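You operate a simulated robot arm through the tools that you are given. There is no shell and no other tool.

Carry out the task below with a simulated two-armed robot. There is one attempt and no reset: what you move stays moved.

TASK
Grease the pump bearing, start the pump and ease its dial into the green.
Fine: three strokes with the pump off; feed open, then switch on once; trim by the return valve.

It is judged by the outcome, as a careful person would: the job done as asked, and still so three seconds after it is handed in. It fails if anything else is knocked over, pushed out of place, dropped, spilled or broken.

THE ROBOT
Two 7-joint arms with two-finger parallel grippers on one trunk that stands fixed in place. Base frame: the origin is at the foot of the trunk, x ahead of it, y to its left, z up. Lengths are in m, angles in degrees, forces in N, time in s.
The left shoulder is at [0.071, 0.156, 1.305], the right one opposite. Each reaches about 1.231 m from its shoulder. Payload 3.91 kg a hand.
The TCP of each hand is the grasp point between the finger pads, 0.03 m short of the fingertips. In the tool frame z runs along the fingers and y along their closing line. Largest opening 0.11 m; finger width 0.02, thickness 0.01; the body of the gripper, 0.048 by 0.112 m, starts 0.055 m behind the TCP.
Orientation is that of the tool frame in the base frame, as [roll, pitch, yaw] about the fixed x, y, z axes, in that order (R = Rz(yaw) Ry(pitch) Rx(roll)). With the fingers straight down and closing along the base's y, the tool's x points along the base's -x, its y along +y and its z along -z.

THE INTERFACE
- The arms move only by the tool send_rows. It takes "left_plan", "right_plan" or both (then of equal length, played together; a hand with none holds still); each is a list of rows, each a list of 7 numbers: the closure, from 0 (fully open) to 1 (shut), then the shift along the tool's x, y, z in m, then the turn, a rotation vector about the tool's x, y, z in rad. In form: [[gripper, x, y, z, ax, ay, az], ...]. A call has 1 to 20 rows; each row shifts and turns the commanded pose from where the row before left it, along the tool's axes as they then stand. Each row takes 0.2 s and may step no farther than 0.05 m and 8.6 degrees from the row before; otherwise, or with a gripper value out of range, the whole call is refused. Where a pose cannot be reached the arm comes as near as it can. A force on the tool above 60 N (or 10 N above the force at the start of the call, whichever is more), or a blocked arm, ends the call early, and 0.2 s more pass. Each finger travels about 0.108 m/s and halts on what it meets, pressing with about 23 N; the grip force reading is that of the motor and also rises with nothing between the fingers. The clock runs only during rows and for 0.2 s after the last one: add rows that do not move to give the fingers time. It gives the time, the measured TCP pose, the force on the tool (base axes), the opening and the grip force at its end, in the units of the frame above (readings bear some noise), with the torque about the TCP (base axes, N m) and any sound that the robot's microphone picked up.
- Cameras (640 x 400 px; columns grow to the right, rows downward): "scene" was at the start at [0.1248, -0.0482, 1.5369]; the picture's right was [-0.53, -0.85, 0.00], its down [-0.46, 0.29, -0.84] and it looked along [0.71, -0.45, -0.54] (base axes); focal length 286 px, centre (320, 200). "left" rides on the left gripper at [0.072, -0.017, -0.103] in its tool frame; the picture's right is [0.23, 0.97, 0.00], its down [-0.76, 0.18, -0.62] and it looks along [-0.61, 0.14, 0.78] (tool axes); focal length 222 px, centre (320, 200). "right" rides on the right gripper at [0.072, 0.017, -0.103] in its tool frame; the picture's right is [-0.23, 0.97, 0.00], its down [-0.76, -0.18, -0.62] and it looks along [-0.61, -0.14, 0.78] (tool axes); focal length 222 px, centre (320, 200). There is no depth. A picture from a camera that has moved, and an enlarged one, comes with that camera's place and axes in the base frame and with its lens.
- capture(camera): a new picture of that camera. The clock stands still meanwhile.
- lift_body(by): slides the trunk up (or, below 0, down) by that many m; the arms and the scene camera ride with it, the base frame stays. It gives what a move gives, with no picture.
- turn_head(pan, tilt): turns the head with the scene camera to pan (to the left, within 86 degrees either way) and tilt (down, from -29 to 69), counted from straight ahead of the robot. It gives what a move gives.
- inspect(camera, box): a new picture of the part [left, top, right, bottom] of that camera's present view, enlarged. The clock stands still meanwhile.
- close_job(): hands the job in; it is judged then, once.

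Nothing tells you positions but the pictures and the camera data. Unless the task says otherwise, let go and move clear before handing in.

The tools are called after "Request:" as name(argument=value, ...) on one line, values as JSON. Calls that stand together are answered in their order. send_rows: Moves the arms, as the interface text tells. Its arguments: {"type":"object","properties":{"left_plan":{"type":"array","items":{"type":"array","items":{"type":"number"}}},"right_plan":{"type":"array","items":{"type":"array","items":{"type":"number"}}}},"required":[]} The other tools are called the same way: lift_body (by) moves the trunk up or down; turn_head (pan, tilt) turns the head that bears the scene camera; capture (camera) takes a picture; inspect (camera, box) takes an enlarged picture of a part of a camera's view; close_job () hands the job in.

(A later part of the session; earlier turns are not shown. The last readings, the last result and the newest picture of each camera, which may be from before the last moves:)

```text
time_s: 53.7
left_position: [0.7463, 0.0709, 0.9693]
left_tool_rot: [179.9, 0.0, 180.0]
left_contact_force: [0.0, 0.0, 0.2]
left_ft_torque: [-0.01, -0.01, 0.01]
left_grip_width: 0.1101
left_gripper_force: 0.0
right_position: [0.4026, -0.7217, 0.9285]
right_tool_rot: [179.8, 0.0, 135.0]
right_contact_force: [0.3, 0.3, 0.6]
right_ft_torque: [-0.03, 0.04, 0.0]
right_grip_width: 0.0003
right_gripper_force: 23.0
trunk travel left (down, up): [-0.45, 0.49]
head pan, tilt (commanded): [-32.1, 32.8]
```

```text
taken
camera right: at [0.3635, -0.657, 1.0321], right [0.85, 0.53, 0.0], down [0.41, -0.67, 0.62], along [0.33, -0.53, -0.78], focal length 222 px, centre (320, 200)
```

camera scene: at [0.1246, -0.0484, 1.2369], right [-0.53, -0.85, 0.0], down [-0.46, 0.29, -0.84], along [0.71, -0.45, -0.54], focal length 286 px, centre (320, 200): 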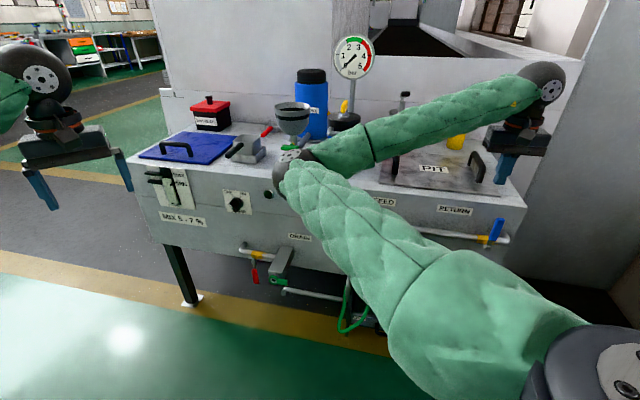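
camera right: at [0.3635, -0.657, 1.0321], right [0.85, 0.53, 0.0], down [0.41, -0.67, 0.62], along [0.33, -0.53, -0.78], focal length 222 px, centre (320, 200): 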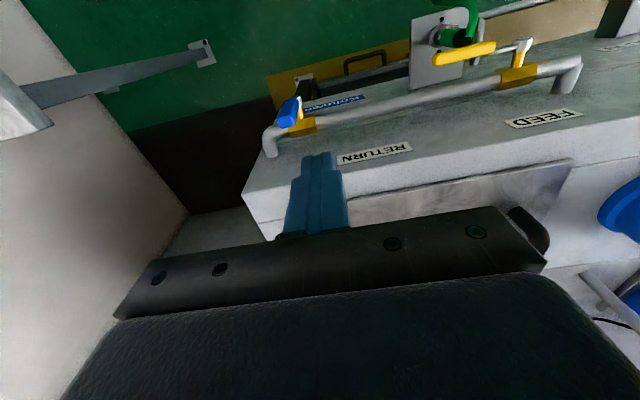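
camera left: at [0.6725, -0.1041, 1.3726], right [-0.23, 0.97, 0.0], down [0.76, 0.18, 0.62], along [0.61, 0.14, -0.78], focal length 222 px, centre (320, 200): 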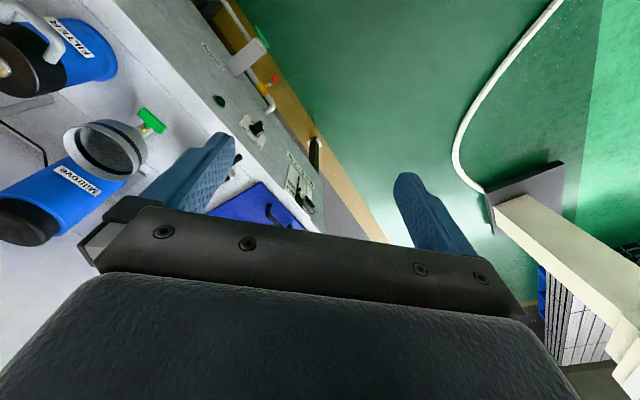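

FEED stays open, and the gauge, knob and lamp are all visible. Now I measure the pump switch for the left hand.

Request:
inspect(camera="scene", box=[210, 180, 280, 230])

Request:
capture(camera="left")

```text
8.00 times, centred on (245, 205) of scene
camera zoom: at [0.1246, -0.0484, 1.2369], right [-0.53, -0.85, 0.0], down [-0.46, 0.29, -0.84], along [0.71, -0.45, -0.54], focal length 2292 px, centre (920, 160)
```

zoom: 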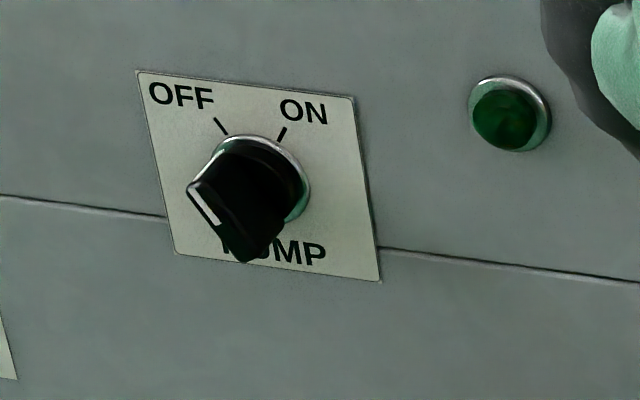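

```text
taken
camera left: at [0.6731, 0.0548, 1.0722], right [-0.23, 0.97, 0.0], down [0.76, 0.18, 0.62], along [0.61, 0.14, -0.78], focal length 222 px, centre (320, 200)
```

left: 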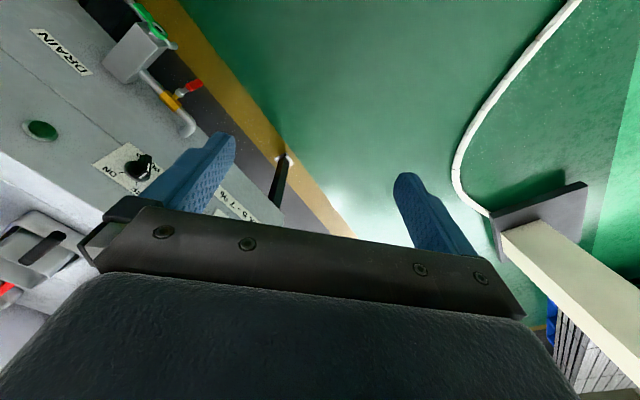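

Request:
inspect(camera="left", box=[80, 120, 190, 220])

Request:
inspect(camera="scene", box=[225, 190, 255, 215])

```text
4.00 times, centred on (135, 170) of left
camera zoom: at [0.6731, 0.0548, 1.0722], right [-0.23, 0.97, 0.0], down [0.76, 0.18, 0.62], along [0.61, 0.14, -0.78], focal length 888 px, centre (1060, 320)
```

zoom: 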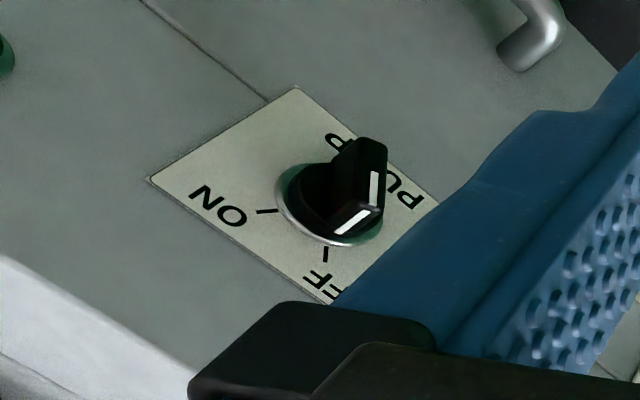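

```text
16.00 times, centred on (240, 202) of scene
camera zoom: at [0.1246, -0.0484, 1.2369], right [-0.53, -0.85, 0.0], down [-0.46, 0.29, -0.84], along [0.71, -0.45, -0.54], focal length 4584 px, centre (1600, 160)
```

zoom: 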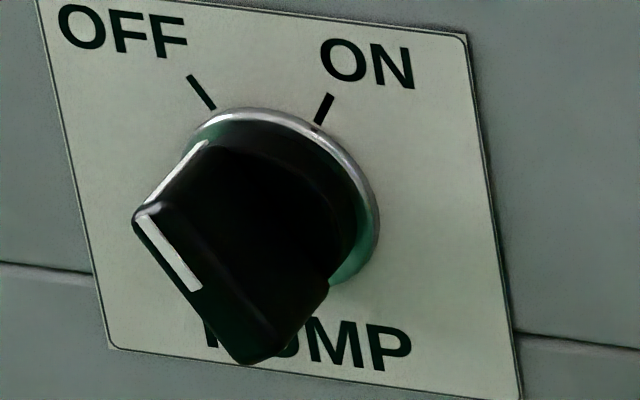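

The knob is a thin bar, about 1 cm thick and 4 cm long, protruding roughly 3 cm at (0.957, -0.222, 0.693). It points to OFF, 30° left of up, and ON is 30° right. I'll bring the left hand forward and turn it level, facing the panel.

Request:
send_rows(left_plan=[[0, -0.02, -0.03, 0.014, 0, 0, 0], [0, -0.02, -0.03, 0.014, 0, 0, 0], [0, -0.02, -0.03, 0.014, 0, 0, 0], [0, -0.02, -0.03, 0.014, 0, 0, 0], [0, -0.02, -0.03, 0.014, 0, 0, 0], [0, 0, 0, 0, 0, 0, 0.1309], [0, 0, 0, 0, 0, 0, 0.1309], [0, 0, 0, 0, 0, 0, 0.1309], [0, 0, 0, 0, 0, 0, 0.1309], [0, 0, 0, 0, 0, 0, 0.1309], [0, 0, 0, 0, 0, 0, 0.1309], [0, 0, 0, 0, 0, -0.1309, 0], [0, 0, 0, 0, 0, -0.1309, 0], [0, 0, 0, 0, 0, -0.1309, 0], [0, 0, 0, 0, 0, -0.1309, 0], [0, 0, 0, 0, 0, -0.1309, 0], [0, 0, 0, 0, 0, -0.1309, 0]])

Request:
capture(camera="scene")

Request:
capture(camera="left")

```text
time_s: 57.3
left_position: [0.8474, -0.078, 0.8977]
left_tool_rot: [-179.9, 45.1, 135.1]
left_contact_force: [0.3, 1.0, 0.8]
left_ft_torque: [-0.02, 0.03, 0.02]
left_grip_width: 0.1099
left_gripper_force: 0.0
right_position: [0.4027, -0.7209, 0.9293]
right_tool_rot: [179.8, 0.0, 134.9]
right_contact_force: [1.0, -0.8, -0.1]
right_ft_torque: [0.0, 0.01, -0.01]
right_grip_width: 0.0001
right_gripper_force: 22.9
trunk travel left (down, up): [-0.45, 0.49]
head pan, tilt (commanded): [-32.1, 32.8]
```

```text
taken
camera scene: at [0.125, -0.0478, 1.237], right [-0.53, -0.85, 0.0], down [-0.46, 0.29, -0.84], along [0.71, -0.45, -0.54], focal length 286 px, centre (320, 200)
```

scene: 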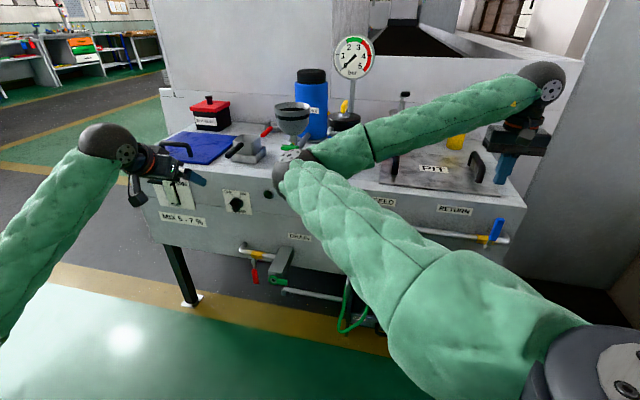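

```text
taken
camera left: at [0.7463, -0.0023, 0.9202], right [0.58, 0.8, -0.16], down [0.19, 0.06, 0.98], along [0.79, -0.59, -0.12], focal length 222 px, centre (320, 200)
```

left: 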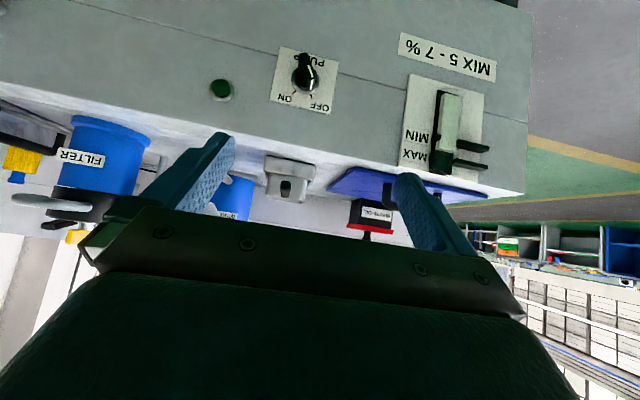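

The turn works well. I'll finish levelling the hand and roll it 30° to match the knob's bar.

Request:
send_rows(left_plan=[[0, 0, 0, 0, 0, -0.1309, 0], [0, 0, 0, 0, 0, -0.1309, 0], [0, 0, 0, 0, 0, -0.1309, 0], [0, 0, 0, 0, 0, -0.1309, 0], [0, 0, 0, 0, 0, -0.1309, 0], [0, 0, 0, 0, 0, -0.1309, 0], [0, 0, 0, 0, 0, 0, -0.1309], [0, 0, 0, 0, 0, 0, -0.1309], [0, 0, 0, 0, 0, 0, -0.1309], [0, 0, 0, 0, 0, 0, -0.1309]])

Request:
capture(camera="scene")

Request:
capture(camera="left")

```text
time_s: 59.5
left_position: [0.8466, -0.0788, 0.8987]
left_tool_rot: [-89.9, 59.8, -134.9]
left_contact_force: [0.1, 0.6, 0.2]
left_ft_torque: [-0.02, 0.02, -0.02]
left_grip_width: 0.1102
left_gripper_force: 0.0
right_position: [0.4021, -0.7214, 0.9275]
right_tool_rot: [179.9, 0.0, 135.0]
right_contact_force: [-0.3, 0.5, 0.0]
right_ft_torque: [0.04, 0.0, 0.0]
right_grip_width: 0.0
right_gripper_force: 23.6
trunk travel left (down, up): [-0.45, 0.49]
head pan, tilt (commanded): [-32.1, 32.8]
```

```text
taken
camera scene: at [0.1248, -0.048, 1.2369], right [-0.53, -0.85, 0.0], down [-0.46, 0.29, -0.84], along [0.71, -0.45, -0.54], focal length 286 px, centre (320, 200)
```

scene: 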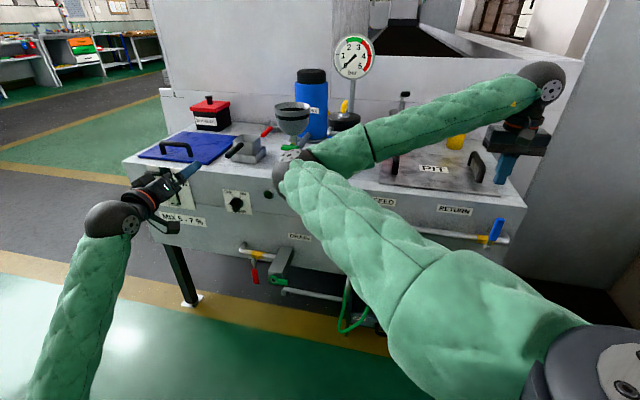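

```text
taken
camera left: at [0.7366, -0.0409, 0.8441], right [0.51, 0.51, -0.69], down [-0.06, 0.82, 0.57], along [0.86, -0.25, 0.45], focal length 222 px, centre (320, 200)
```

left: 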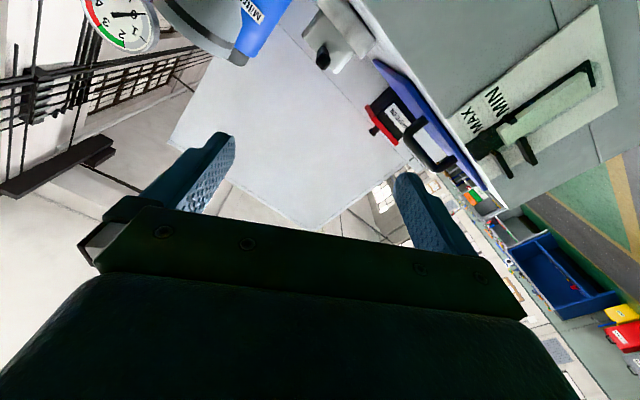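

The hand is level and rolled to match the knob. Now I lower it to a point about 10 cm in front of the knob.

Request:
send_rows(left_plan=[[0.5, 0.0316, 0.0139, 0.0117, 0, 0, 0], [0.5, 0.0316, 0.0139, 0.0117, 0, 0, 0], [0.5, 0.0316, 0.0139, 0.0117, 0, 0, 0], [0.5, 0.0316, 0.0139, 0.0117, 0, 0, 0], [0.5, 0.0316, 0.0139, 0.0117, 0, 0, 0], [0.5, 0.0316, 0.0139, 0.0117, 0, 0, 0]])

Request:
capture(camera="left")

Request:
inspect(camera="scene", box=[130, 150, 290, 260])

```text
time_s: 60.9
left_position: [0.8807, -0.146, 0.6919]
left_tool_rot: [-90.1, 60.0, -135.1]
left_contact_force: [-0.8, 0.2, -0.2]
left_ft_torque: [0.03, -0.02, 0.0]
left_grip_width: 0.0552
left_gripper_force: 0.0
right_position: [0.4033, -0.7199, 0.9293]
right_tool_rot: [179.9, 0.0, 135.0]
right_contact_force: [0.4, 1.0, -0.1]
right_ft_torque: [0.02, 0.0, -0.01]
right_grip_width: 0.0
right_gripper_force: 23.2
trunk travel left (down, up): [-0.45, 0.49]
head pan, tilt (commanded): [-32.1, 32.8]
```

```text
taken
camera left: at [0.7696, -0.1074, 0.6376], right [0.52, 0.52, -0.68], down [-0.06, 0.82, 0.57], along [0.85, -0.25, 0.45], focal length 222 px, centre (320, 200)
```

left: 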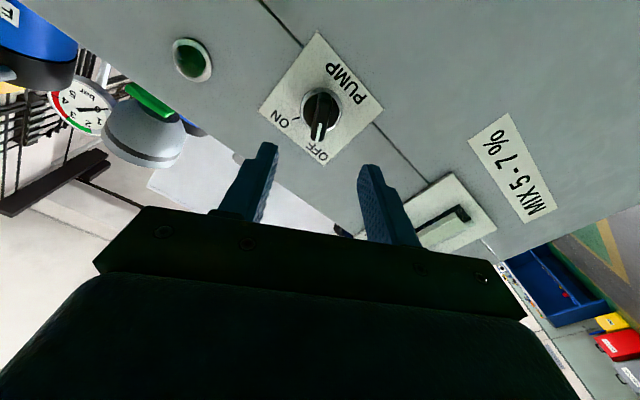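

```text
3.64 times, centred on (210, 205) of scene
camera zoom: at [0.1251, -0.048, 1.2369], right [-0.53, -0.85, 0.0], down [-0.46, 0.29, -0.84], along [0.71, -0.45, -0.54], focal length 1042 px, centre (720, 182)
```

zoom: 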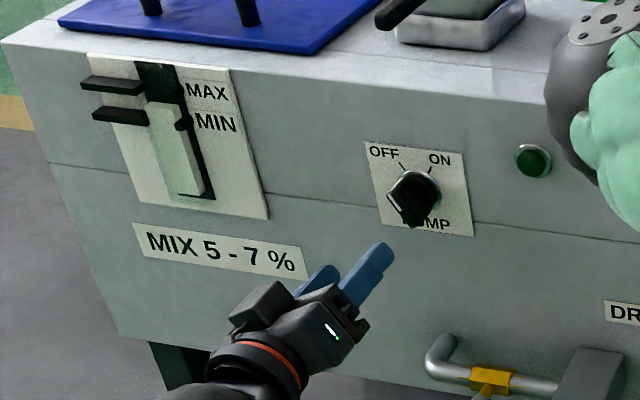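

The knob is in clear view of the left hand, and its bar is aligned with the gap between the fingers. I'll zoom in to get the exact offset.

Request:
inspect(camera="left", box=[270, 70, 380, 180])

```text
3.64 times, centred on (325, 125) of left
camera zoom: at [0.7696, -0.1074, 0.6376], right [0.52, 0.52, -0.68], down [-0.06, 0.82, 0.57], along [0.85, -0.25, 0.45], focal length 808 px, centre (302, 473)
```

zoom: 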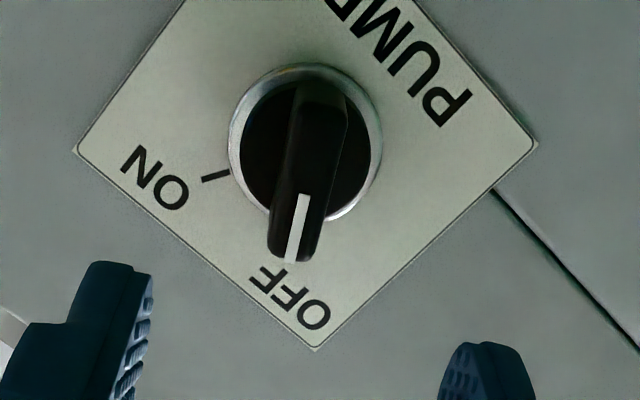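

The alignment is within 4 mm and 4°. I'll correct that and move in to about 4 cm, then look again.

Request:
send_rows(left_plan=[[0.5, 0.0035, 0, 0.01, 0, 0, -0.06], [0.5, 0, 0, 0.025, 0, 0, 0], [0.5, 0, 0, 0.025, 0, 0, 0]])

Request:
inspect(camera="left", box=[250, 70, 390, 200])

Request:
inspect(camera="scene", box=[180, 170, 290, 250])

```text
time_s: 61.7
left_position: [0.9207, -0.1884, 0.689]
left_tool_rot: [-90.1, 56.6, -135.0]
left_contact_force: [0.0, 0.6, -0.1]
left_ft_torque: [0.01, -0.01, -0.01]
left_grip_width: 0.0552
left_gripper_force: 0.2
right_position: [0.4028, -0.7211, 0.9293]
right_tool_rot: [179.8, 0.0, 134.9]
right_contact_force: [0.2, 0.5, -0.4]
right_ft_torque: [0.01, 0.02, 0.05]
right_grip_width: 0.0
right_gripper_force: 22.8
trunk travel left (down, up): [-0.45, 0.49]
head pan, tilt (commanded): [-32.1, 32.8]
```

```text
3.08 times, centred on (320, 135) of left
camera zoom: at [0.809, -0.1528, 0.6383], right [0.48, 0.49, -0.73], down [-0.04, 0.84, 0.54], along [0.87, -0.23, 0.43], focal length 684 px, centre (320, 400)
```

zoom: 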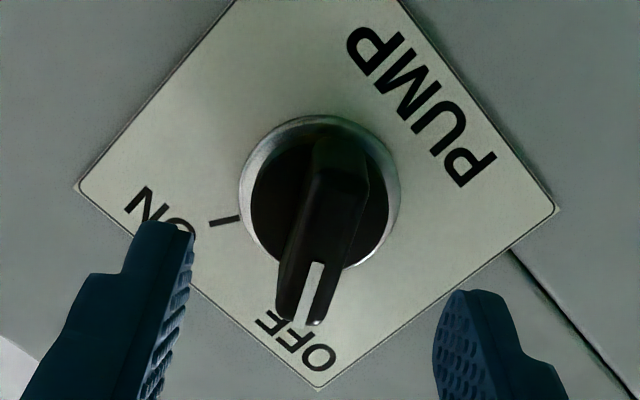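

```text
5.00 times, centred on (235, 210) of scene
camera zoom: at [0.1249, -0.0481, 1.2368], right [-0.53, -0.85, 0.0], down [-0.46, 0.29, -0.84], along [0.71, -0.45, -0.54], focal length 1433 px, centre (745, 150)
```

zoom: 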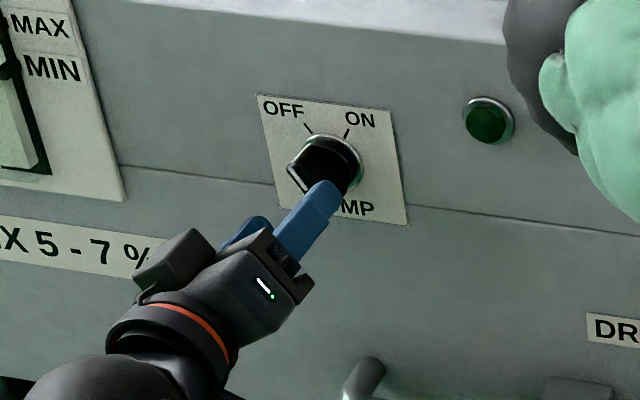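

Centred and aligned. I move in the last 4 cm and watch for contact before closing.

Request:
send_rows(left_plan=[[0.5, 0, 0, 0.02, 0, 0, 0], [0.5, 0, 0, 0.02, 0, 0, 0]])

Request:
inspect(camera="left", box=[220, 70, 420, 210])

Request:
inspect(camera="scene", box=[180, 170, 290, 250])

```text
time_s: 62.3
left_position: [0.9497, -0.2152, 0.69]
left_tool_rot: [-90.0, 56.5, -135.1]
left_contact_force: [0.0, 0.3, -0.3]
left_ft_torque: [-0.01, 0.0, -0.03]
left_grip_width: 0.0551
left_gripper_force: 0.1
right_position: [0.403, -0.7206, 0.9301]
right_tool_rot: [179.7, 0.0, 134.9]
right_contact_force: [-0.7, 0.6, 1.2]
right_ft_torque: [-0.03, -0.01, -0.03]
right_grip_width: 0.0
right_gripper_force: 22.7
trunk travel left (down, up): [-0.45, 0.49]
head pan, tilt (commanded): [-32.1, 32.8]
```

```text
2.86 times, centred on (320, 140) of left
camera zoom: at [0.837, -0.181, 0.639], right [0.49, 0.49, -0.73], down [-0.04, 0.84, 0.54], along [0.87, -0.23, 0.43], focal length 635 px, centre (320, 371)
```

zoom: 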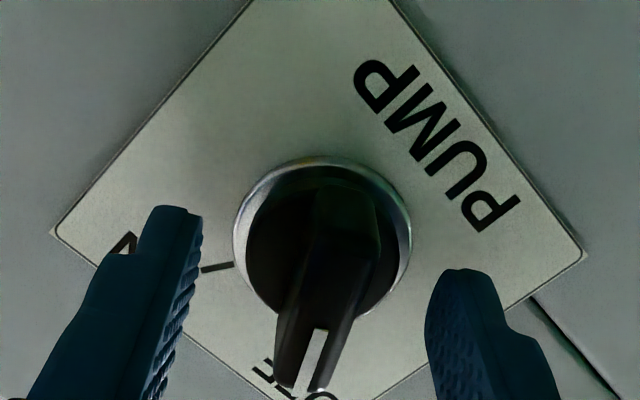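

```text
5.00 times, centred on (235, 210) of scene
camera zoom: at [0.1248, -0.0481, 1.2368], right [-0.53, -0.85, 0.0], down [-0.46, 0.29, -0.84], along [0.71, -0.45, -0.54], focal length 1433 px, centre (745, 150)
```

zoom: 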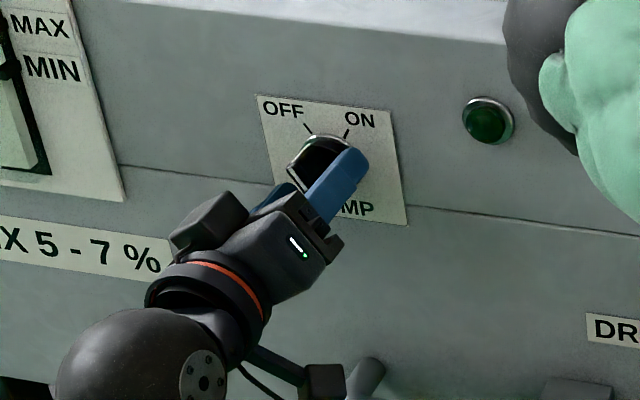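

The fingertips straddle the bar with no contact yet. I close on the knob without moving.

Request:
send_rows(left_plan=[[0.8, 0, 0, 0, 0, 0, 0], [1, 0, 0, 0, 0, 0, 0], [1, 0, 0, 0, 0, 0, 0]])

Request:
inspect(camera="left", box=[220, 70, 420, 210])

Request:
inspect(camera="scene", box=[180, 170, 290, 250])

```text
time_s: 63.1
left_position: [0.9488, -0.2166, 0.6882]
left_tool_rot: [-90.2, 56.7, -135.1]
left_contact_force: [6.3, 3.2, -3.9]
left_ft_torque: [0.82, -0.53, -0.07]
left_grip_width: 0.015
left_gripper_force: 44.6
right_position: [0.404, -0.7202, 0.9299]
right_tool_rot: [179.9, -0.1, 135.0]
right_contact_force: [-0.2, 1.0, 0.1]
right_ft_torque: [0.01, 0.03, -0.02]
right_grip_width: 0.0
right_gripper_force: 23.0
trunk travel left (down, up): [-0.45, 0.49]
head pan, tilt (commanded): [-32.1, 32.8]
```

```text
2.86 times, centred on (320, 140) of left
camera zoom: at [0.8376, -0.1804, 0.6386], right [0.49, 0.49, -0.73], down [-0.04, 0.84, 0.54], along [0.87, -0.23, 0.43], focal length 635 px, centre (320, 371)
```

zoom: 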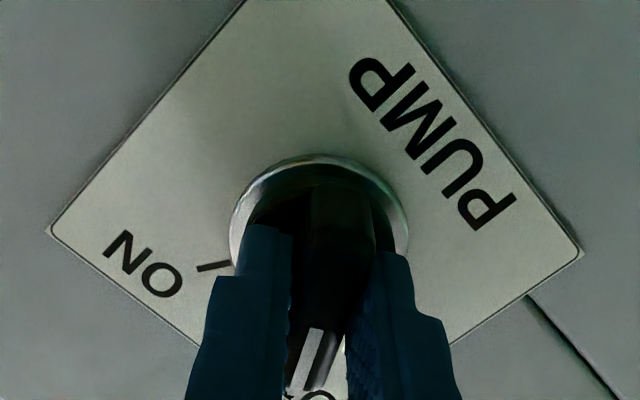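

```text
5.00 times, centred on (235, 210) of scene
camera zoom: at [0.1254, -0.048, 1.2368], right [-0.53, -0.85, 0.0], down [-0.46, 0.29, -0.84], along [0.71, -0.45, -0.54], focal length 1433 px, centre (745, 150)
```

zoom: 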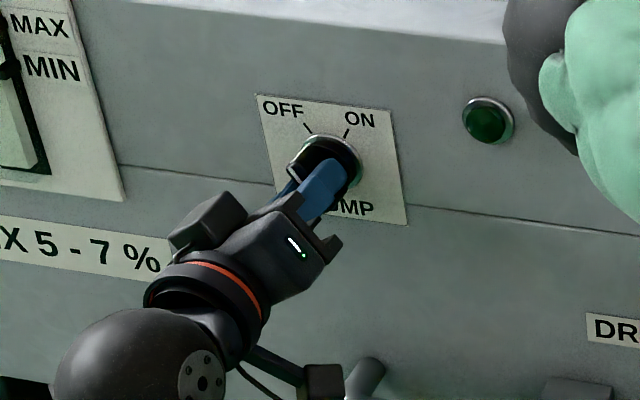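

The knob is gripped at 15 mm and still points to OFF. Before switching on, I'll get the right hand ready beside the RETURN handle so I can trim promptly.

Request:
inspect(camera="scene", box=[450, 200, 530, 260])

Request:
inspect(camera="right", box=[240, 70, 380, 170])

```text
6.67 times, centred on (490, 230) of scene
camera zoom: at [0.1254, -0.048, 1.2368], right [-0.53, -0.85, 0.0], down [-0.46, 0.29, -0.84], along [0.71, -0.45, -0.54], focal length 1910 px, centre (-813, 0)
```

zoom: 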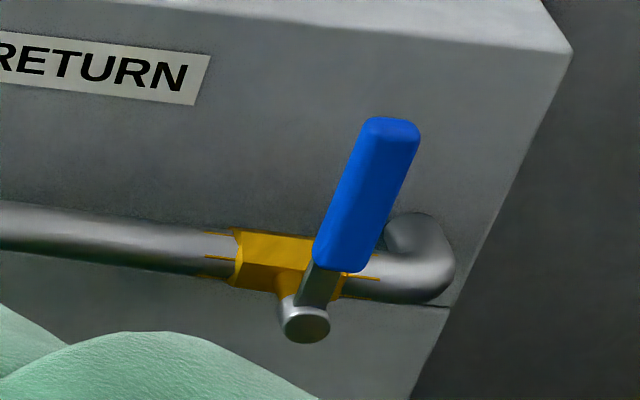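

```text
4.00 times, centred on (310, 120) of right
camera zoom: at [0.3641, -0.6565, 1.0323], right [0.85, 0.53, 0.0], down [0.41, -0.67, 0.62], along [0.33, -0.53, -0.78], focal length 888 px, centre (360, 520)
```

zoom: 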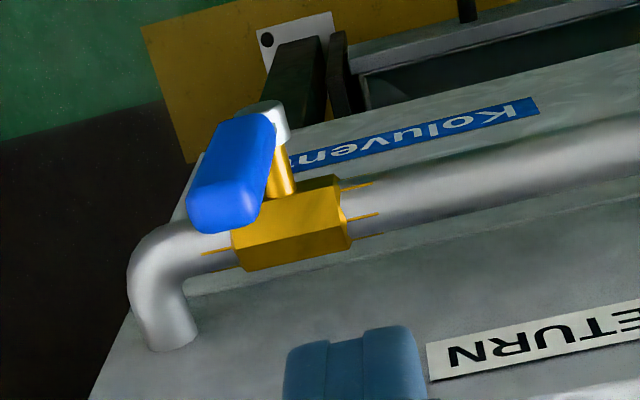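

The RETURN handle is upright at about (0.378, -0.75). I'll open the right fingers to about 7 cm and centre them over it while still above it.

Request:
send_rows(right_plan=[[0.36, 0, -0.012, 0, 0, 0, 0], [0.36, 0, -0.012, 0, 0, 0, 0], [0.36, 0, -0.011, 0, 0, 0, 0], [0.36, 0, 0, 0, 0, 0, 0]])

Request:
inspect(camera="right", box=[220, 60, 420, 220])

Request:
inspect(camera="scene", box=[440, 120, 560, 260])

```text
time_s: 64.1
left_position: [0.95, -0.2155, 0.6903]
left_tool_rot: [-90.1, 56.5, -135.1]
left_contact_force: [7.4, 6.5, -4.9]
left_ft_torque: [0.66, -0.66, 0.05]
left_grip_width: 0.0149
left_gripper_force: 45.3
right_position: [0.38, -0.7445, 0.9284]
right_tool_rot: [179.9, 0.0, 135.0]
right_contact_force: [0.1, -0.8, -0.2]
right_ft_torque: [-0.01, -0.02, 0.02]
right_grip_width: 0.0703
right_gripper_force: 0.1
trunk travel left (down, up): [-0.45, 0.49]
head pan, tilt (commanded): [-32.1, 32.8]
```

```text
2.50 times, centred on (320, 140) of right
camera zoom: at [0.3391, -0.6808, 1.0326], right [0.85, 0.53, 0.0], down [0.41, -0.66, 0.62], along [0.33, -0.53, -0.78], focal length 555 px, centre (320, 350)
```

zoom: 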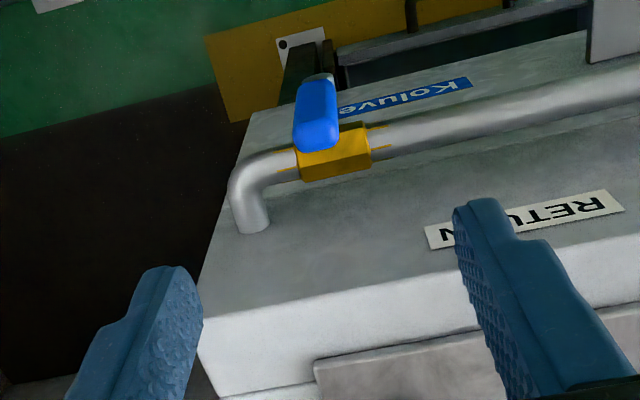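

```text
2.86 times, centred on (500, 190) of scene
camera zoom: at [0.1256, -0.0478, 1.2368], right [-0.53, -0.85, 0.0], down [-0.46, 0.29, -0.84], along [0.71, -0.45, -0.54], focal length 819 px, centre (-194, 229)
```

zoom: 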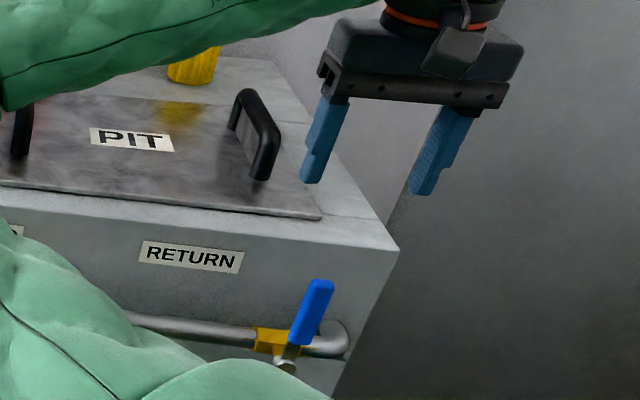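

The fingers are centred over the handle within a couple of mm. I lower them straight down so they straddle it without touching.

Request:
send_rows(right_plan=[[0.36, 0, 0, 0.032, 0, 0, 0], [0.36, 0, 0, 0.032, 0, 0, 0], [0.36, 0, 0, 0.032, 0, 0, 0], [0.36, 0, 0, 0.03, 0, 0, 0]])

Request:
inspect(camera="right", box=[220, 60, 420, 220])

Request:
inspect(camera="scene", box=[440, 150, 560, 270])

Request:
capture(camera="scene")

```text
time_s: 65.1
left_position: [0.9505, -0.2157, 0.6889]
left_tool_rot: [-90.1, 56.5, -135.1]
left_contact_force: [9.9, 6.0, -4.5]
left_ft_torque: [0.65, -0.76, 0.29]
left_grip_width: 0.0148
left_gripper_force: 44.5
right_position: [0.3783, -0.7442, 0.8025]
right_tool_rot: [179.9, -0.1, 135.0]
right_contact_force: [-0.5, -0.8, -0.7]
right_ft_torque: [-0.01, -0.02, -0.01]
right_grip_width: 0.0704
right_gripper_force: 0.1
trunk travel left (down, up): [-0.45, 0.49]
head pan, tilt (commanded): [-32.1, 32.8]
```

```text
2.50 times, centred on (320, 140) of right
camera zoom: at [0.3395, -0.681, 0.9069], right [0.85, 0.53, 0.0], down [0.41, -0.66, 0.62], along [0.33, -0.53, -0.78], focal length 555 px, centre (320, 350)
```

zoom: 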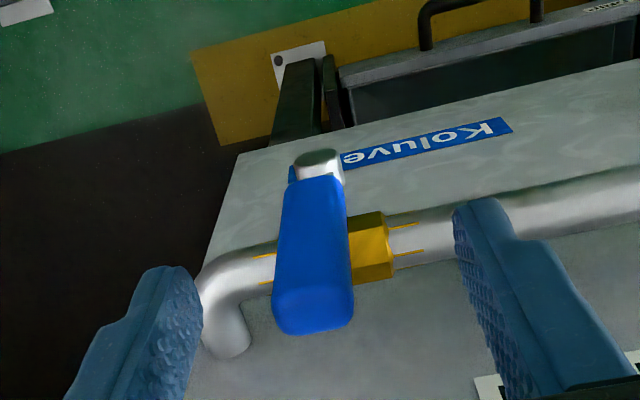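

```text
3.33 times, centred on (500, 210) of scene
camera zoom: at [0.1256, -0.0477, 1.2369], right [-0.53, -0.85, 0.0], down [-0.46, 0.29, -0.84], along [0.71, -0.45, -0.54], focal length 955 px, centre (-280, 167)
```

zoom: 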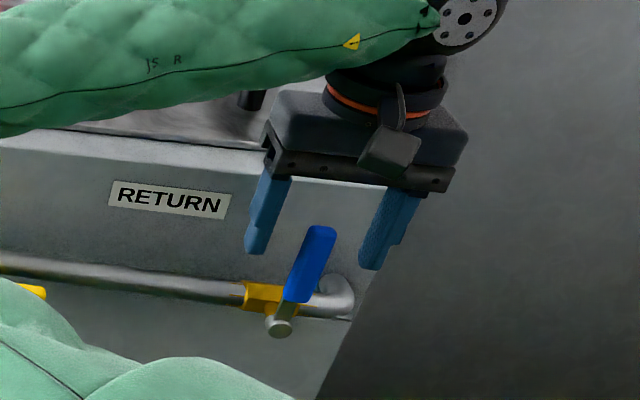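

```text
taken
camera scene: at [0.1256, -0.0477, 1.2369], right [-0.53, -0.85, 0.0], down [-0.46, 0.29, -0.84], along [0.71, -0.45, -0.54], focal length 286 px, centre (320, 200)
```

scene: 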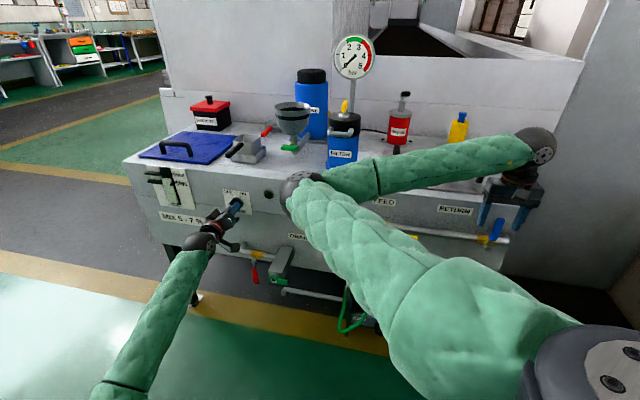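

The RETURN handle is straddled, FEED is open, and the gauge and lamp are in view. Now I turn the knob 60° clockwise to ON in one smooth turn.

Request:
send_rows(left_plan=[[1, 0, 0, 0, 0, 0, 0.131], [1, 0, 0, 0, 0, 0, 0.131], [1, 0, 0, 0, 0, 0, 0.131], [1, 0, 0, 0, 0, 0, 0.131], [1, 0, 0, 0, 0, 0, 0.131], [1, 0, 0, 0, 0, 0, 0.131], [1, 0, 0, 0, 0, 0, 0.131], [1, 0, 0, 0, 0, 0, 0.131]])

Request:
inspect(camera="scene", box=[180, 170, 290, 250])

Request:
inspect(camera="scene", box=[320, 25, 390, 85])

Request:
inspect(camera="left", box=[220, 70, 420, 210])

```text
time_s: 66.9
left_position: [0.9516, -0.2155, 0.6881]
left_tool_rot: [90.0, 63.3, 45.1]
left_contact_force: [14.3, 15.0, -1.6]
left_ft_torque: [-0.6, -0.55, -0.25]
left_grip_width: 0.0139
left_gripper_force: 45.1
right_position: [0.3777, -0.7449, 0.805]
right_tool_rot: [179.8, 0.0, 134.9]
right_contact_force: [-0.4, -0.4, 0.1]
right_ft_torque: [-0.02, 0.02, -0.04]
right_grip_width: 0.0705
right_gripper_force: 0.1
trunk travel left (down, up): [-0.45, 0.49]
head pan, tilt (commanded): [-32.1, 32.8]
```

```text
5.00 times, centred on (235, 210) of scene
camera zoom: at [0.1258, -0.0472, 1.2368], right [-0.53, -0.85, 0.0], down [-0.46, 0.29, -0.84], along [0.71, -0.45, -0.54], focal length 1433 px, centre (745, 150)
```

zoom: 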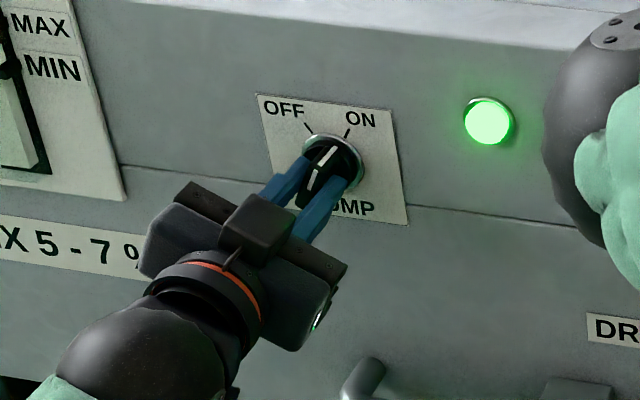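

```text
6.67 times, centred on (355, 55) of scene
camera zoom: at [0.1258, -0.0472, 1.2368], right [-0.53, -0.85, 0.0], down [-0.46, 0.29, -0.84], along [0.71, -0.45, -0.54], focal length 1910 px, centre (87, 1167)
```

zoom: 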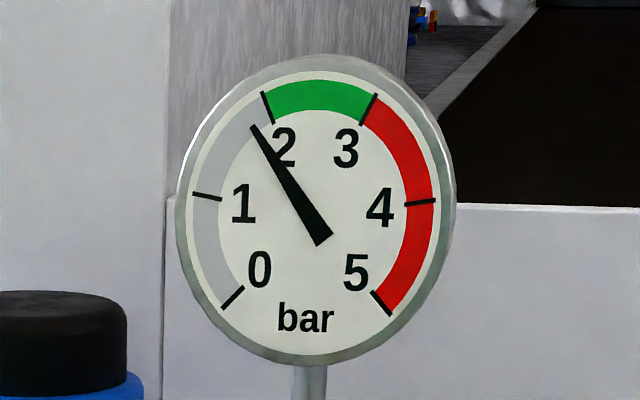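

```text
2.86 times, centred on (320, 140) of left
camera zoom: at [0.889, -0.129, 0.6169], right [0.69, 0.69, 0.23], down [-0.57, 0.31, 0.76], along [0.45, -0.66, 0.61], focal length 635 px, centre (320, 371)
```

zoom: 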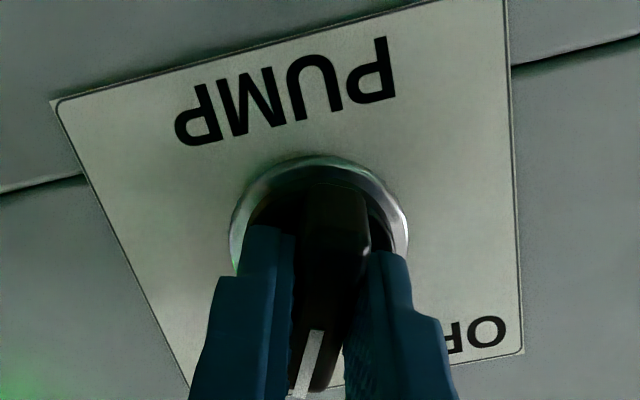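

The pump is on and the lamp is lit; the gauge is still climbing at about 1.8 bar. I'll release the knob, back the left hand straight out, and then read the gauge.

Request:
send_rows(left_plan=[[0.6, 0, 0, 0, 0, 0, 0], [0.5, 0, 0, 0, 0, 0, 0], [0.5, 0, 0, -0.025, 0, 0, 0], [0.5, 0, 0, -0.03, 0, 0, 0], [0.5, 0, 0, -0.04, 0, 0, 0]])

Request:
inspect(camera="scene", box=[180, 170, 290, 250])

Request:
inspect(camera="scene", box=[320, 25, 390, 85])

```text
time_s: 68.1
left_position: [0.8826, -0.1488, 0.6888]
left_tool_rot: [90.1, 63.4, 44.9]
left_contact_force: [0.2, 0.9, -0.7]
left_ft_torque: [0.0, 0.06, -0.01]
left_grip_width: 0.055
left_gripper_force: 0.2
right_position: [0.3787, -0.7445, 0.8034]
right_tool_rot: [179.9, 0.1, 134.9]
right_contact_force: [-1.0, 0.5, -0.2]
right_ft_torque: [0.02, 0.0, -0.02]
right_grip_width: 0.0705
right_gripper_force: 0.0
trunk travel left (down, up): [-0.45, 0.49]
head pan, tilt (commanded): [-32.1, 32.8]
```

```text
5.00 times, centred on (235, 210) of scene
camera zoom: at [0.1246, -0.0477, 1.237], right [-0.53, -0.85, 0.0], down [-0.46, 0.29, -0.84], along [0.71, -0.45, -0.54], focal length 1433 px, centre (745, 150)
```

zoom: 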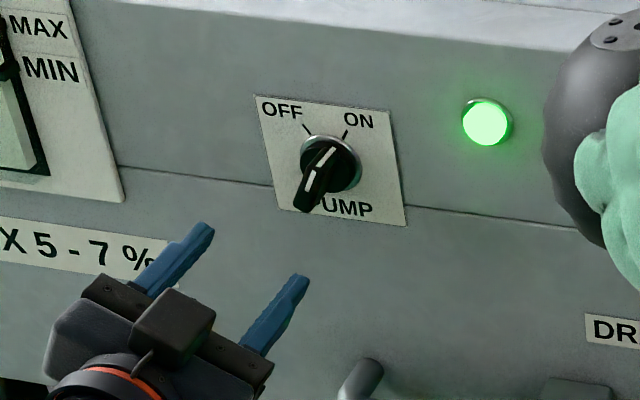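

```text
6.67 times, centred on (355, 55) of scene
camera zoom: at [0.1246, -0.0477, 1.237], right [-0.53, -0.85, 0.0], down [-0.46, 0.29, -0.84], along [0.71, -0.45, -0.54], focal length 1910 px, centre (87, 1167)
```

zoom: 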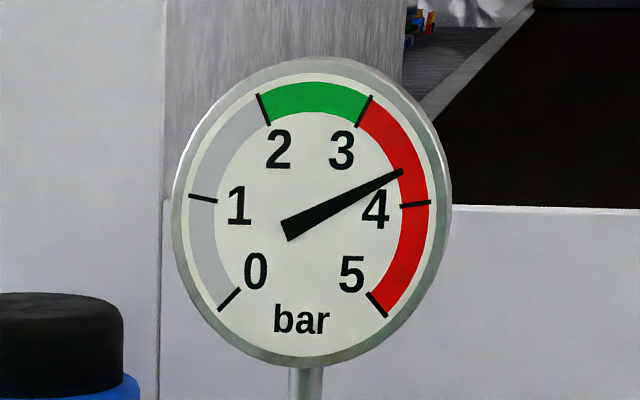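

The knob is at ON and the pressure is about 3.7 bar, in the red with RETURN closed. I now ease the RETURN handle to the right with the left finger of the right hand.

Request:
send_rows(right_plan=[[0.36, 0, -0.01, 0, 0, 0, 0], [0.36, 0, -0.01, 0, 0, 0, 0], [0.36, 0, -0.008, 0, 0, 0, 0], [0.36, 0, -0.006, 0, 0, 0, 0], [0.36, 0, 0, 0, 0, 0, 0]])

Request:
inspect(camera="scene", box=[440, 150, 560, 270])

Request:
inspect(camera="scene", box=[320, 25, 390, 85])

```text
time_s: 69.3
left_position: [0.8829, -0.1488, 0.6874]
left_tool_rot: [90.0, 63.5, 45.0]
left_contact_force: [0.4, 0.1, 0.6]
left_ft_torque: [0.01, -0.01, -0.03]
left_grip_width: 0.0549
left_gripper_force: 0.1
right_position: [0.3563, -0.7684, 0.8036]
right_tool_rot: [179.8, 0.0, 135.0]
right_contact_force: [13.8, 21.1, -5.0]
right_ft_torque: [-0.11, 0.13, 0.14]
right_grip_width: 0.083
right_gripper_force: 12.2
trunk travel left (down, up): [-0.45, 0.49]
head pan, tilt (commanded): [-32.1, 32.8]
```

```text
3.33 times, centred on (500, 210) of scene
camera zoom: at [0.1261, -0.0466, 1.2367], right [-0.53, -0.85, 0.0], down [-0.46, 0.29, -0.84], along [0.71, -0.45, -0.54], focal length 955 px, centre (-280, 167)
```

zoom: 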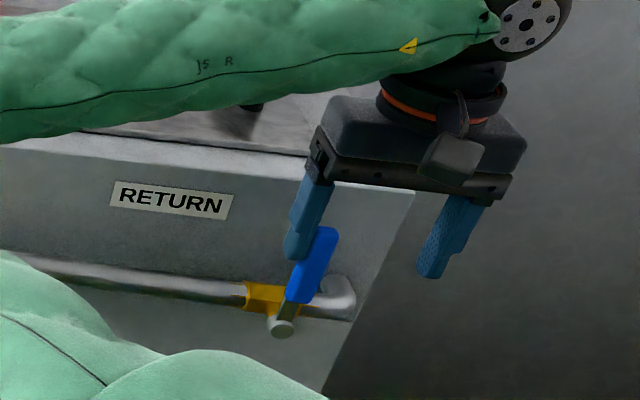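

```text
6.67 times, centred on (355, 55) of scene
camera zoom: at [0.1261, -0.0466, 1.2367], right [-0.53, -0.85, 0.0], down [-0.46, 0.29, -0.84], along [0.71, -0.45, -0.54], focal length 1910 px, centre (87, 1167)
```

zoom: 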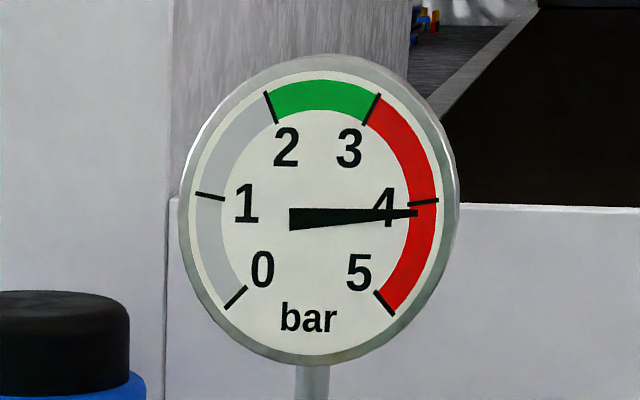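

The handle won't move to the right; that's its closed stop at 25 N. RETURN must open to the left, so I back off and use the other finger, pushing left gently.

Request:
send_rows(right_plan=[[0.36, 0, 0.012, 0, 0, 0, 0], [0.36, 0, 0.012, 0, 0, 0, 0], [0.36, 0, 0.012, 0, 0, 0, 0], [0.36, 0, 0.01, 0, 0, 0, 0], [0.36, 0, 0.01, 0, 0, 0, 0], [0.36, 0, 0.007, 0, 0, 0, 0]])

Request:
inspect(camera="scene", box=[440, 150, 560, 270])

Request:
inspect(camera="scene", box=[320, 25, 390, 85])

```text
time_s: 70.7
left_position: [0.8826, -0.1486, 0.6885]
left_tool_rot: [89.9, 63.5, 45.0]
left_contact_force: [-0.5, -0.4, -0.1]
left_ft_torque: [-0.01, -0.01, -0.01]
left_grip_width: 0.055
left_gripper_force: 0.0
right_position: [0.3989, -0.7259, 0.8031]
right_tool_rot: [179.9, 0.1, 135.0]
right_contact_force: [-3.2, -2.8, 2.0]
right_ft_torque: [-0.12, 0.12, 0.05]
right_grip_width: 0.0723
right_gripper_force: 2.2
trunk travel left (down, up): [-0.45, 0.49]
head pan, tilt (commanded): [-32.1, 32.8]
```

```text
3.33 times, centred on (500, 210) of scene
camera zoom: at [0.1246, -0.0481, 1.2369], right [-0.53, -0.85, 0.0], down [-0.46, 0.29, -0.84], along [0.71, -0.45, -0.54], focal length 955 px, centre (-280, 167)
```

zoom: 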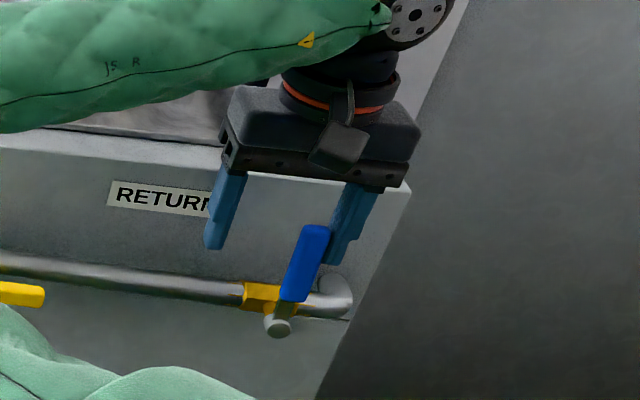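

```text
6.67 times, centred on (355, 55) of scene
camera zoom: at [0.1246, -0.0481, 1.2369], right [-0.53, -0.85, 0.0], down [-0.46, 0.29, -0.84], along [0.71, -0.45, -0.54], focal length 1910 px, centre (87, 1167)
```

zoom: 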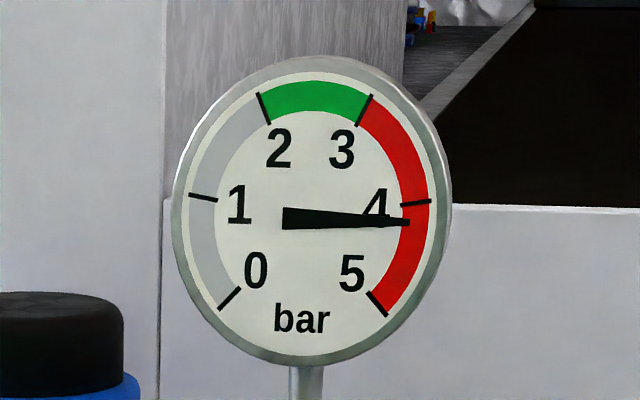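

The finger now touches from the right with about 4 N. I push a little further left and watch the handle and dial.

Request:
send_rows(right_plan=[[0.36, 0, 0.004, 0, 0, 0, 0], [0.36, 0, 0.004, 0, 0, 0, 0]])

Request:
inspect(camera="scene", box=[440, 150, 560, 270])

Request:
inspect(camera="scene", box=[320, 25, 390, 85])

```text
time_s: 71.3
left_position: [0.884, -0.1479, 0.6899]
left_tool_rot: [89.9, 63.4, 45.0]
left_contact_force: [-0.7, -0.2, -0.8]
left_ft_torque: [0.0, -0.04, 0.01]
left_grip_width: 0.055
left_gripper_force: 0.0
right_position: [0.405, -0.7191, 0.8038]
right_tool_rot: [179.8, 0.1, 135.0]
right_contact_force: [-1.9, -2.0, 0.8]
right_ft_torque: [-0.09, 0.04, 0.02]
right_grip_width: 0.0717
right_gripper_force: 1.6
trunk travel left (down, up): [-0.45, 0.49]
head pan, tilt (commanded): [-32.1, 32.8]
```

```text
3.33 times, centred on (500, 210) of scene
camera zoom: at [0.1247, -0.048, 1.2369], right [-0.53, -0.85, 0.0], down [-0.46, 0.29, -0.84], along [0.71, -0.45, -0.54], focal length 955 px, centre (-280, 167)
```

zoom: 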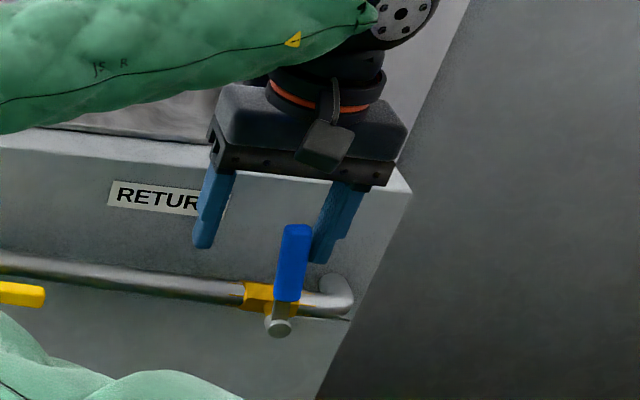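

```text
6.67 times, centred on (355, 55) of scene
camera zoom: at [0.1247, -0.048, 1.2369], right [-0.53, -0.85, 0.0], down [-0.46, 0.29, -0.84], along [0.71, -0.45, -0.54], focal length 1910 px, centre (87, 1167)
```

zoom: 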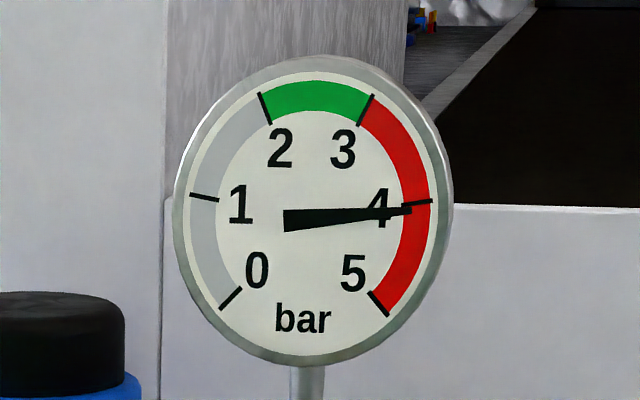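

The handle turns left and the pressure is starting to fall. I continue in small steps and let the dial settle between them.

Request:
send_rows(right_plan=[[0.36, 0, 0.004, 0, 0, 0, 0], [0.36, 0, 0.004, 0, 0, 0, 0], [0.36, 0, 0, 0, 0, 0, 0], [0.36, 0, 0, 0, 0, 0, 0], [0.36, 0, 0, 0, 0, 0, 0], [0.36, 0, 0, 0, 0, 0, 0], [0.36, 0, 0, 0, 0, 0, 0]])

Request:
inspect(camera="scene", box=[440, 150, 560, 270])

Request:
inspect(camera="scene", box=[320, 25, 390, 85])

```text
time_s: 72.9
left_position: [0.8821, -0.1486, 0.6883]
left_tool_rot: [90.0, 63.3, 45.0]
left_contact_force: [-0.7, -0.3, 1.0]
left_ft_torque: [0.04, 0.0, -0.02]
left_grip_width: 0.0553
left_gripper_force: 0.0
right_position: [0.4094, -0.7125, 0.8028]
right_tool_rot: [179.9, 0.1, 135.0]
right_contact_force: [-1.6, -0.8, -0.2]
right_ft_torque: [-0.04, 0.03, 0.0]
right_grip_width: 0.0712
right_gripper_force: 0.5
trunk travel left (down, up): [-0.45, 0.49]
head pan, tilt (commanded): [-32.1, 32.8]
```

```text
3.33 times, centred on (500, 210) of scene
camera zoom: at [0.1247, -0.048, 1.2369], right [-0.53, -0.85, 0.0], down [-0.46, 0.29, -0.84], along [0.71, -0.45, -0.54], focal length 955 px, centre (-280, 167)
```

zoom: 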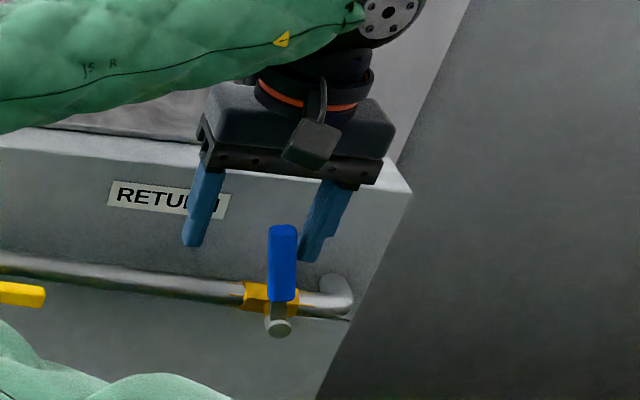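

```text
6.67 times, centred on (355, 55) of scene
camera zoom: at [0.1247, -0.048, 1.2369], right [-0.53, -0.85, 0.0], down [-0.46, 0.29, -0.84], along [0.71, -0.45, -0.54], focal length 1910 px, centre (87, 1167)
```

zoom: 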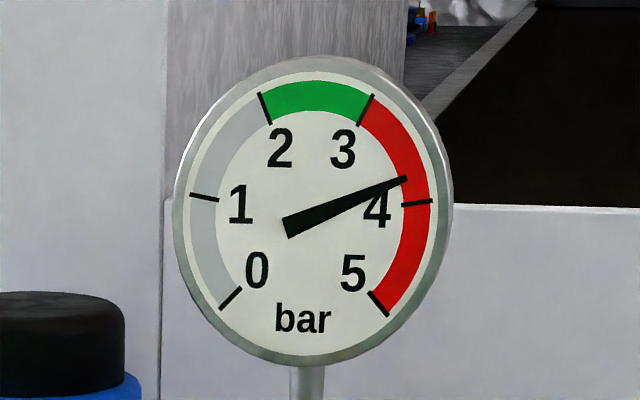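

About 17° open gives roughly 3.7 bar. I continue along the arc, lowering slightly as the handle leans, and wait for the dial again.

Request:
send_rows(right_plan=[[0.36, 0, 0.0045, 0.004, 0, 0, 0], [0.36, 0, 0.0045, 0.004, 0, 0, 0], [0.36, 0, 0, 0, 0, 0, 0], [0.36, 0, 0, 0, 0, 0, 0], [0.36, 0, 0, 0, 0, 0, 0], [0.36, 0, 0, 0, 0, 0, 0], [0.36, 0, 0, 0, 0, 0, 0]])

Request:
inspect(camera="scene", box=[440, 150, 560, 270])

Request:
inspect(camera="scene", box=[320, 25, 390, 85])

```text
time_s: 74.5
left_position: [0.8833, -0.1485, 0.6883]
left_tool_rot: [90.1, 63.4, 44.9]
left_contact_force: [-0.7, 0.1, -0.2]
left_ft_torque: [0.0, 0.01, 0.01]
left_grip_width: 0.0549
left_gripper_force: 0.2
right_position: [0.4173, -0.7069, 0.7955]
right_tool_rot: [179.9, 0.0, 135.0]
right_contact_force: [-0.7, 0.3, 0.2]
right_ft_torque: [-0.02, 0.04, 0.04]
right_grip_width: 0.0708
right_gripper_force: 0.6
trunk travel left (down, up): [-0.45, 0.49]
head pan, tilt (commanded): [-32.1, 32.8]
```

```text
3.33 times, centred on (500, 210) of scene
camera zoom: at [0.1248, -0.0479, 1.2369], right [-0.53, -0.85, 0.0], down [-0.46, 0.29, -0.84], along [0.71, -0.45, -0.54], focal length 955 px, centre (-280, 167)
```

zoom: 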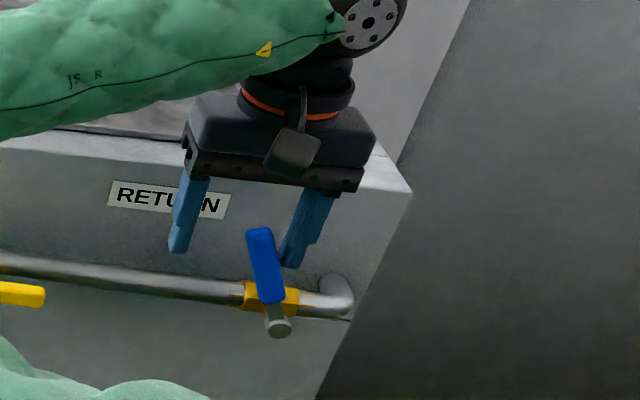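

```text
6.67 times, centred on (355, 55) of scene
camera zoom: at [0.1248, -0.0479, 1.2369], right [-0.53, -0.85, 0.0], down [-0.46, 0.29, -0.84], along [0.71, -0.45, -0.54], focal length 1910 px, centre (87, 1167)
```

zoom: 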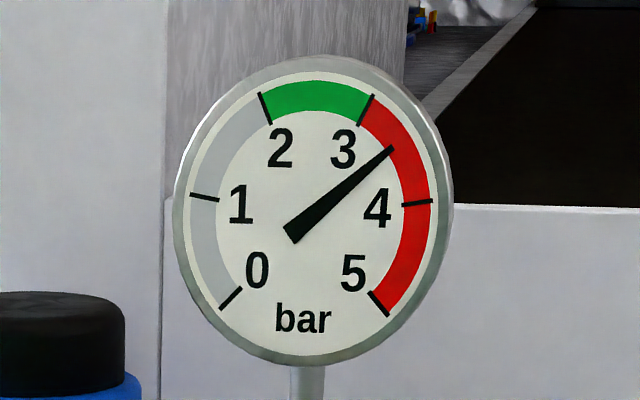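

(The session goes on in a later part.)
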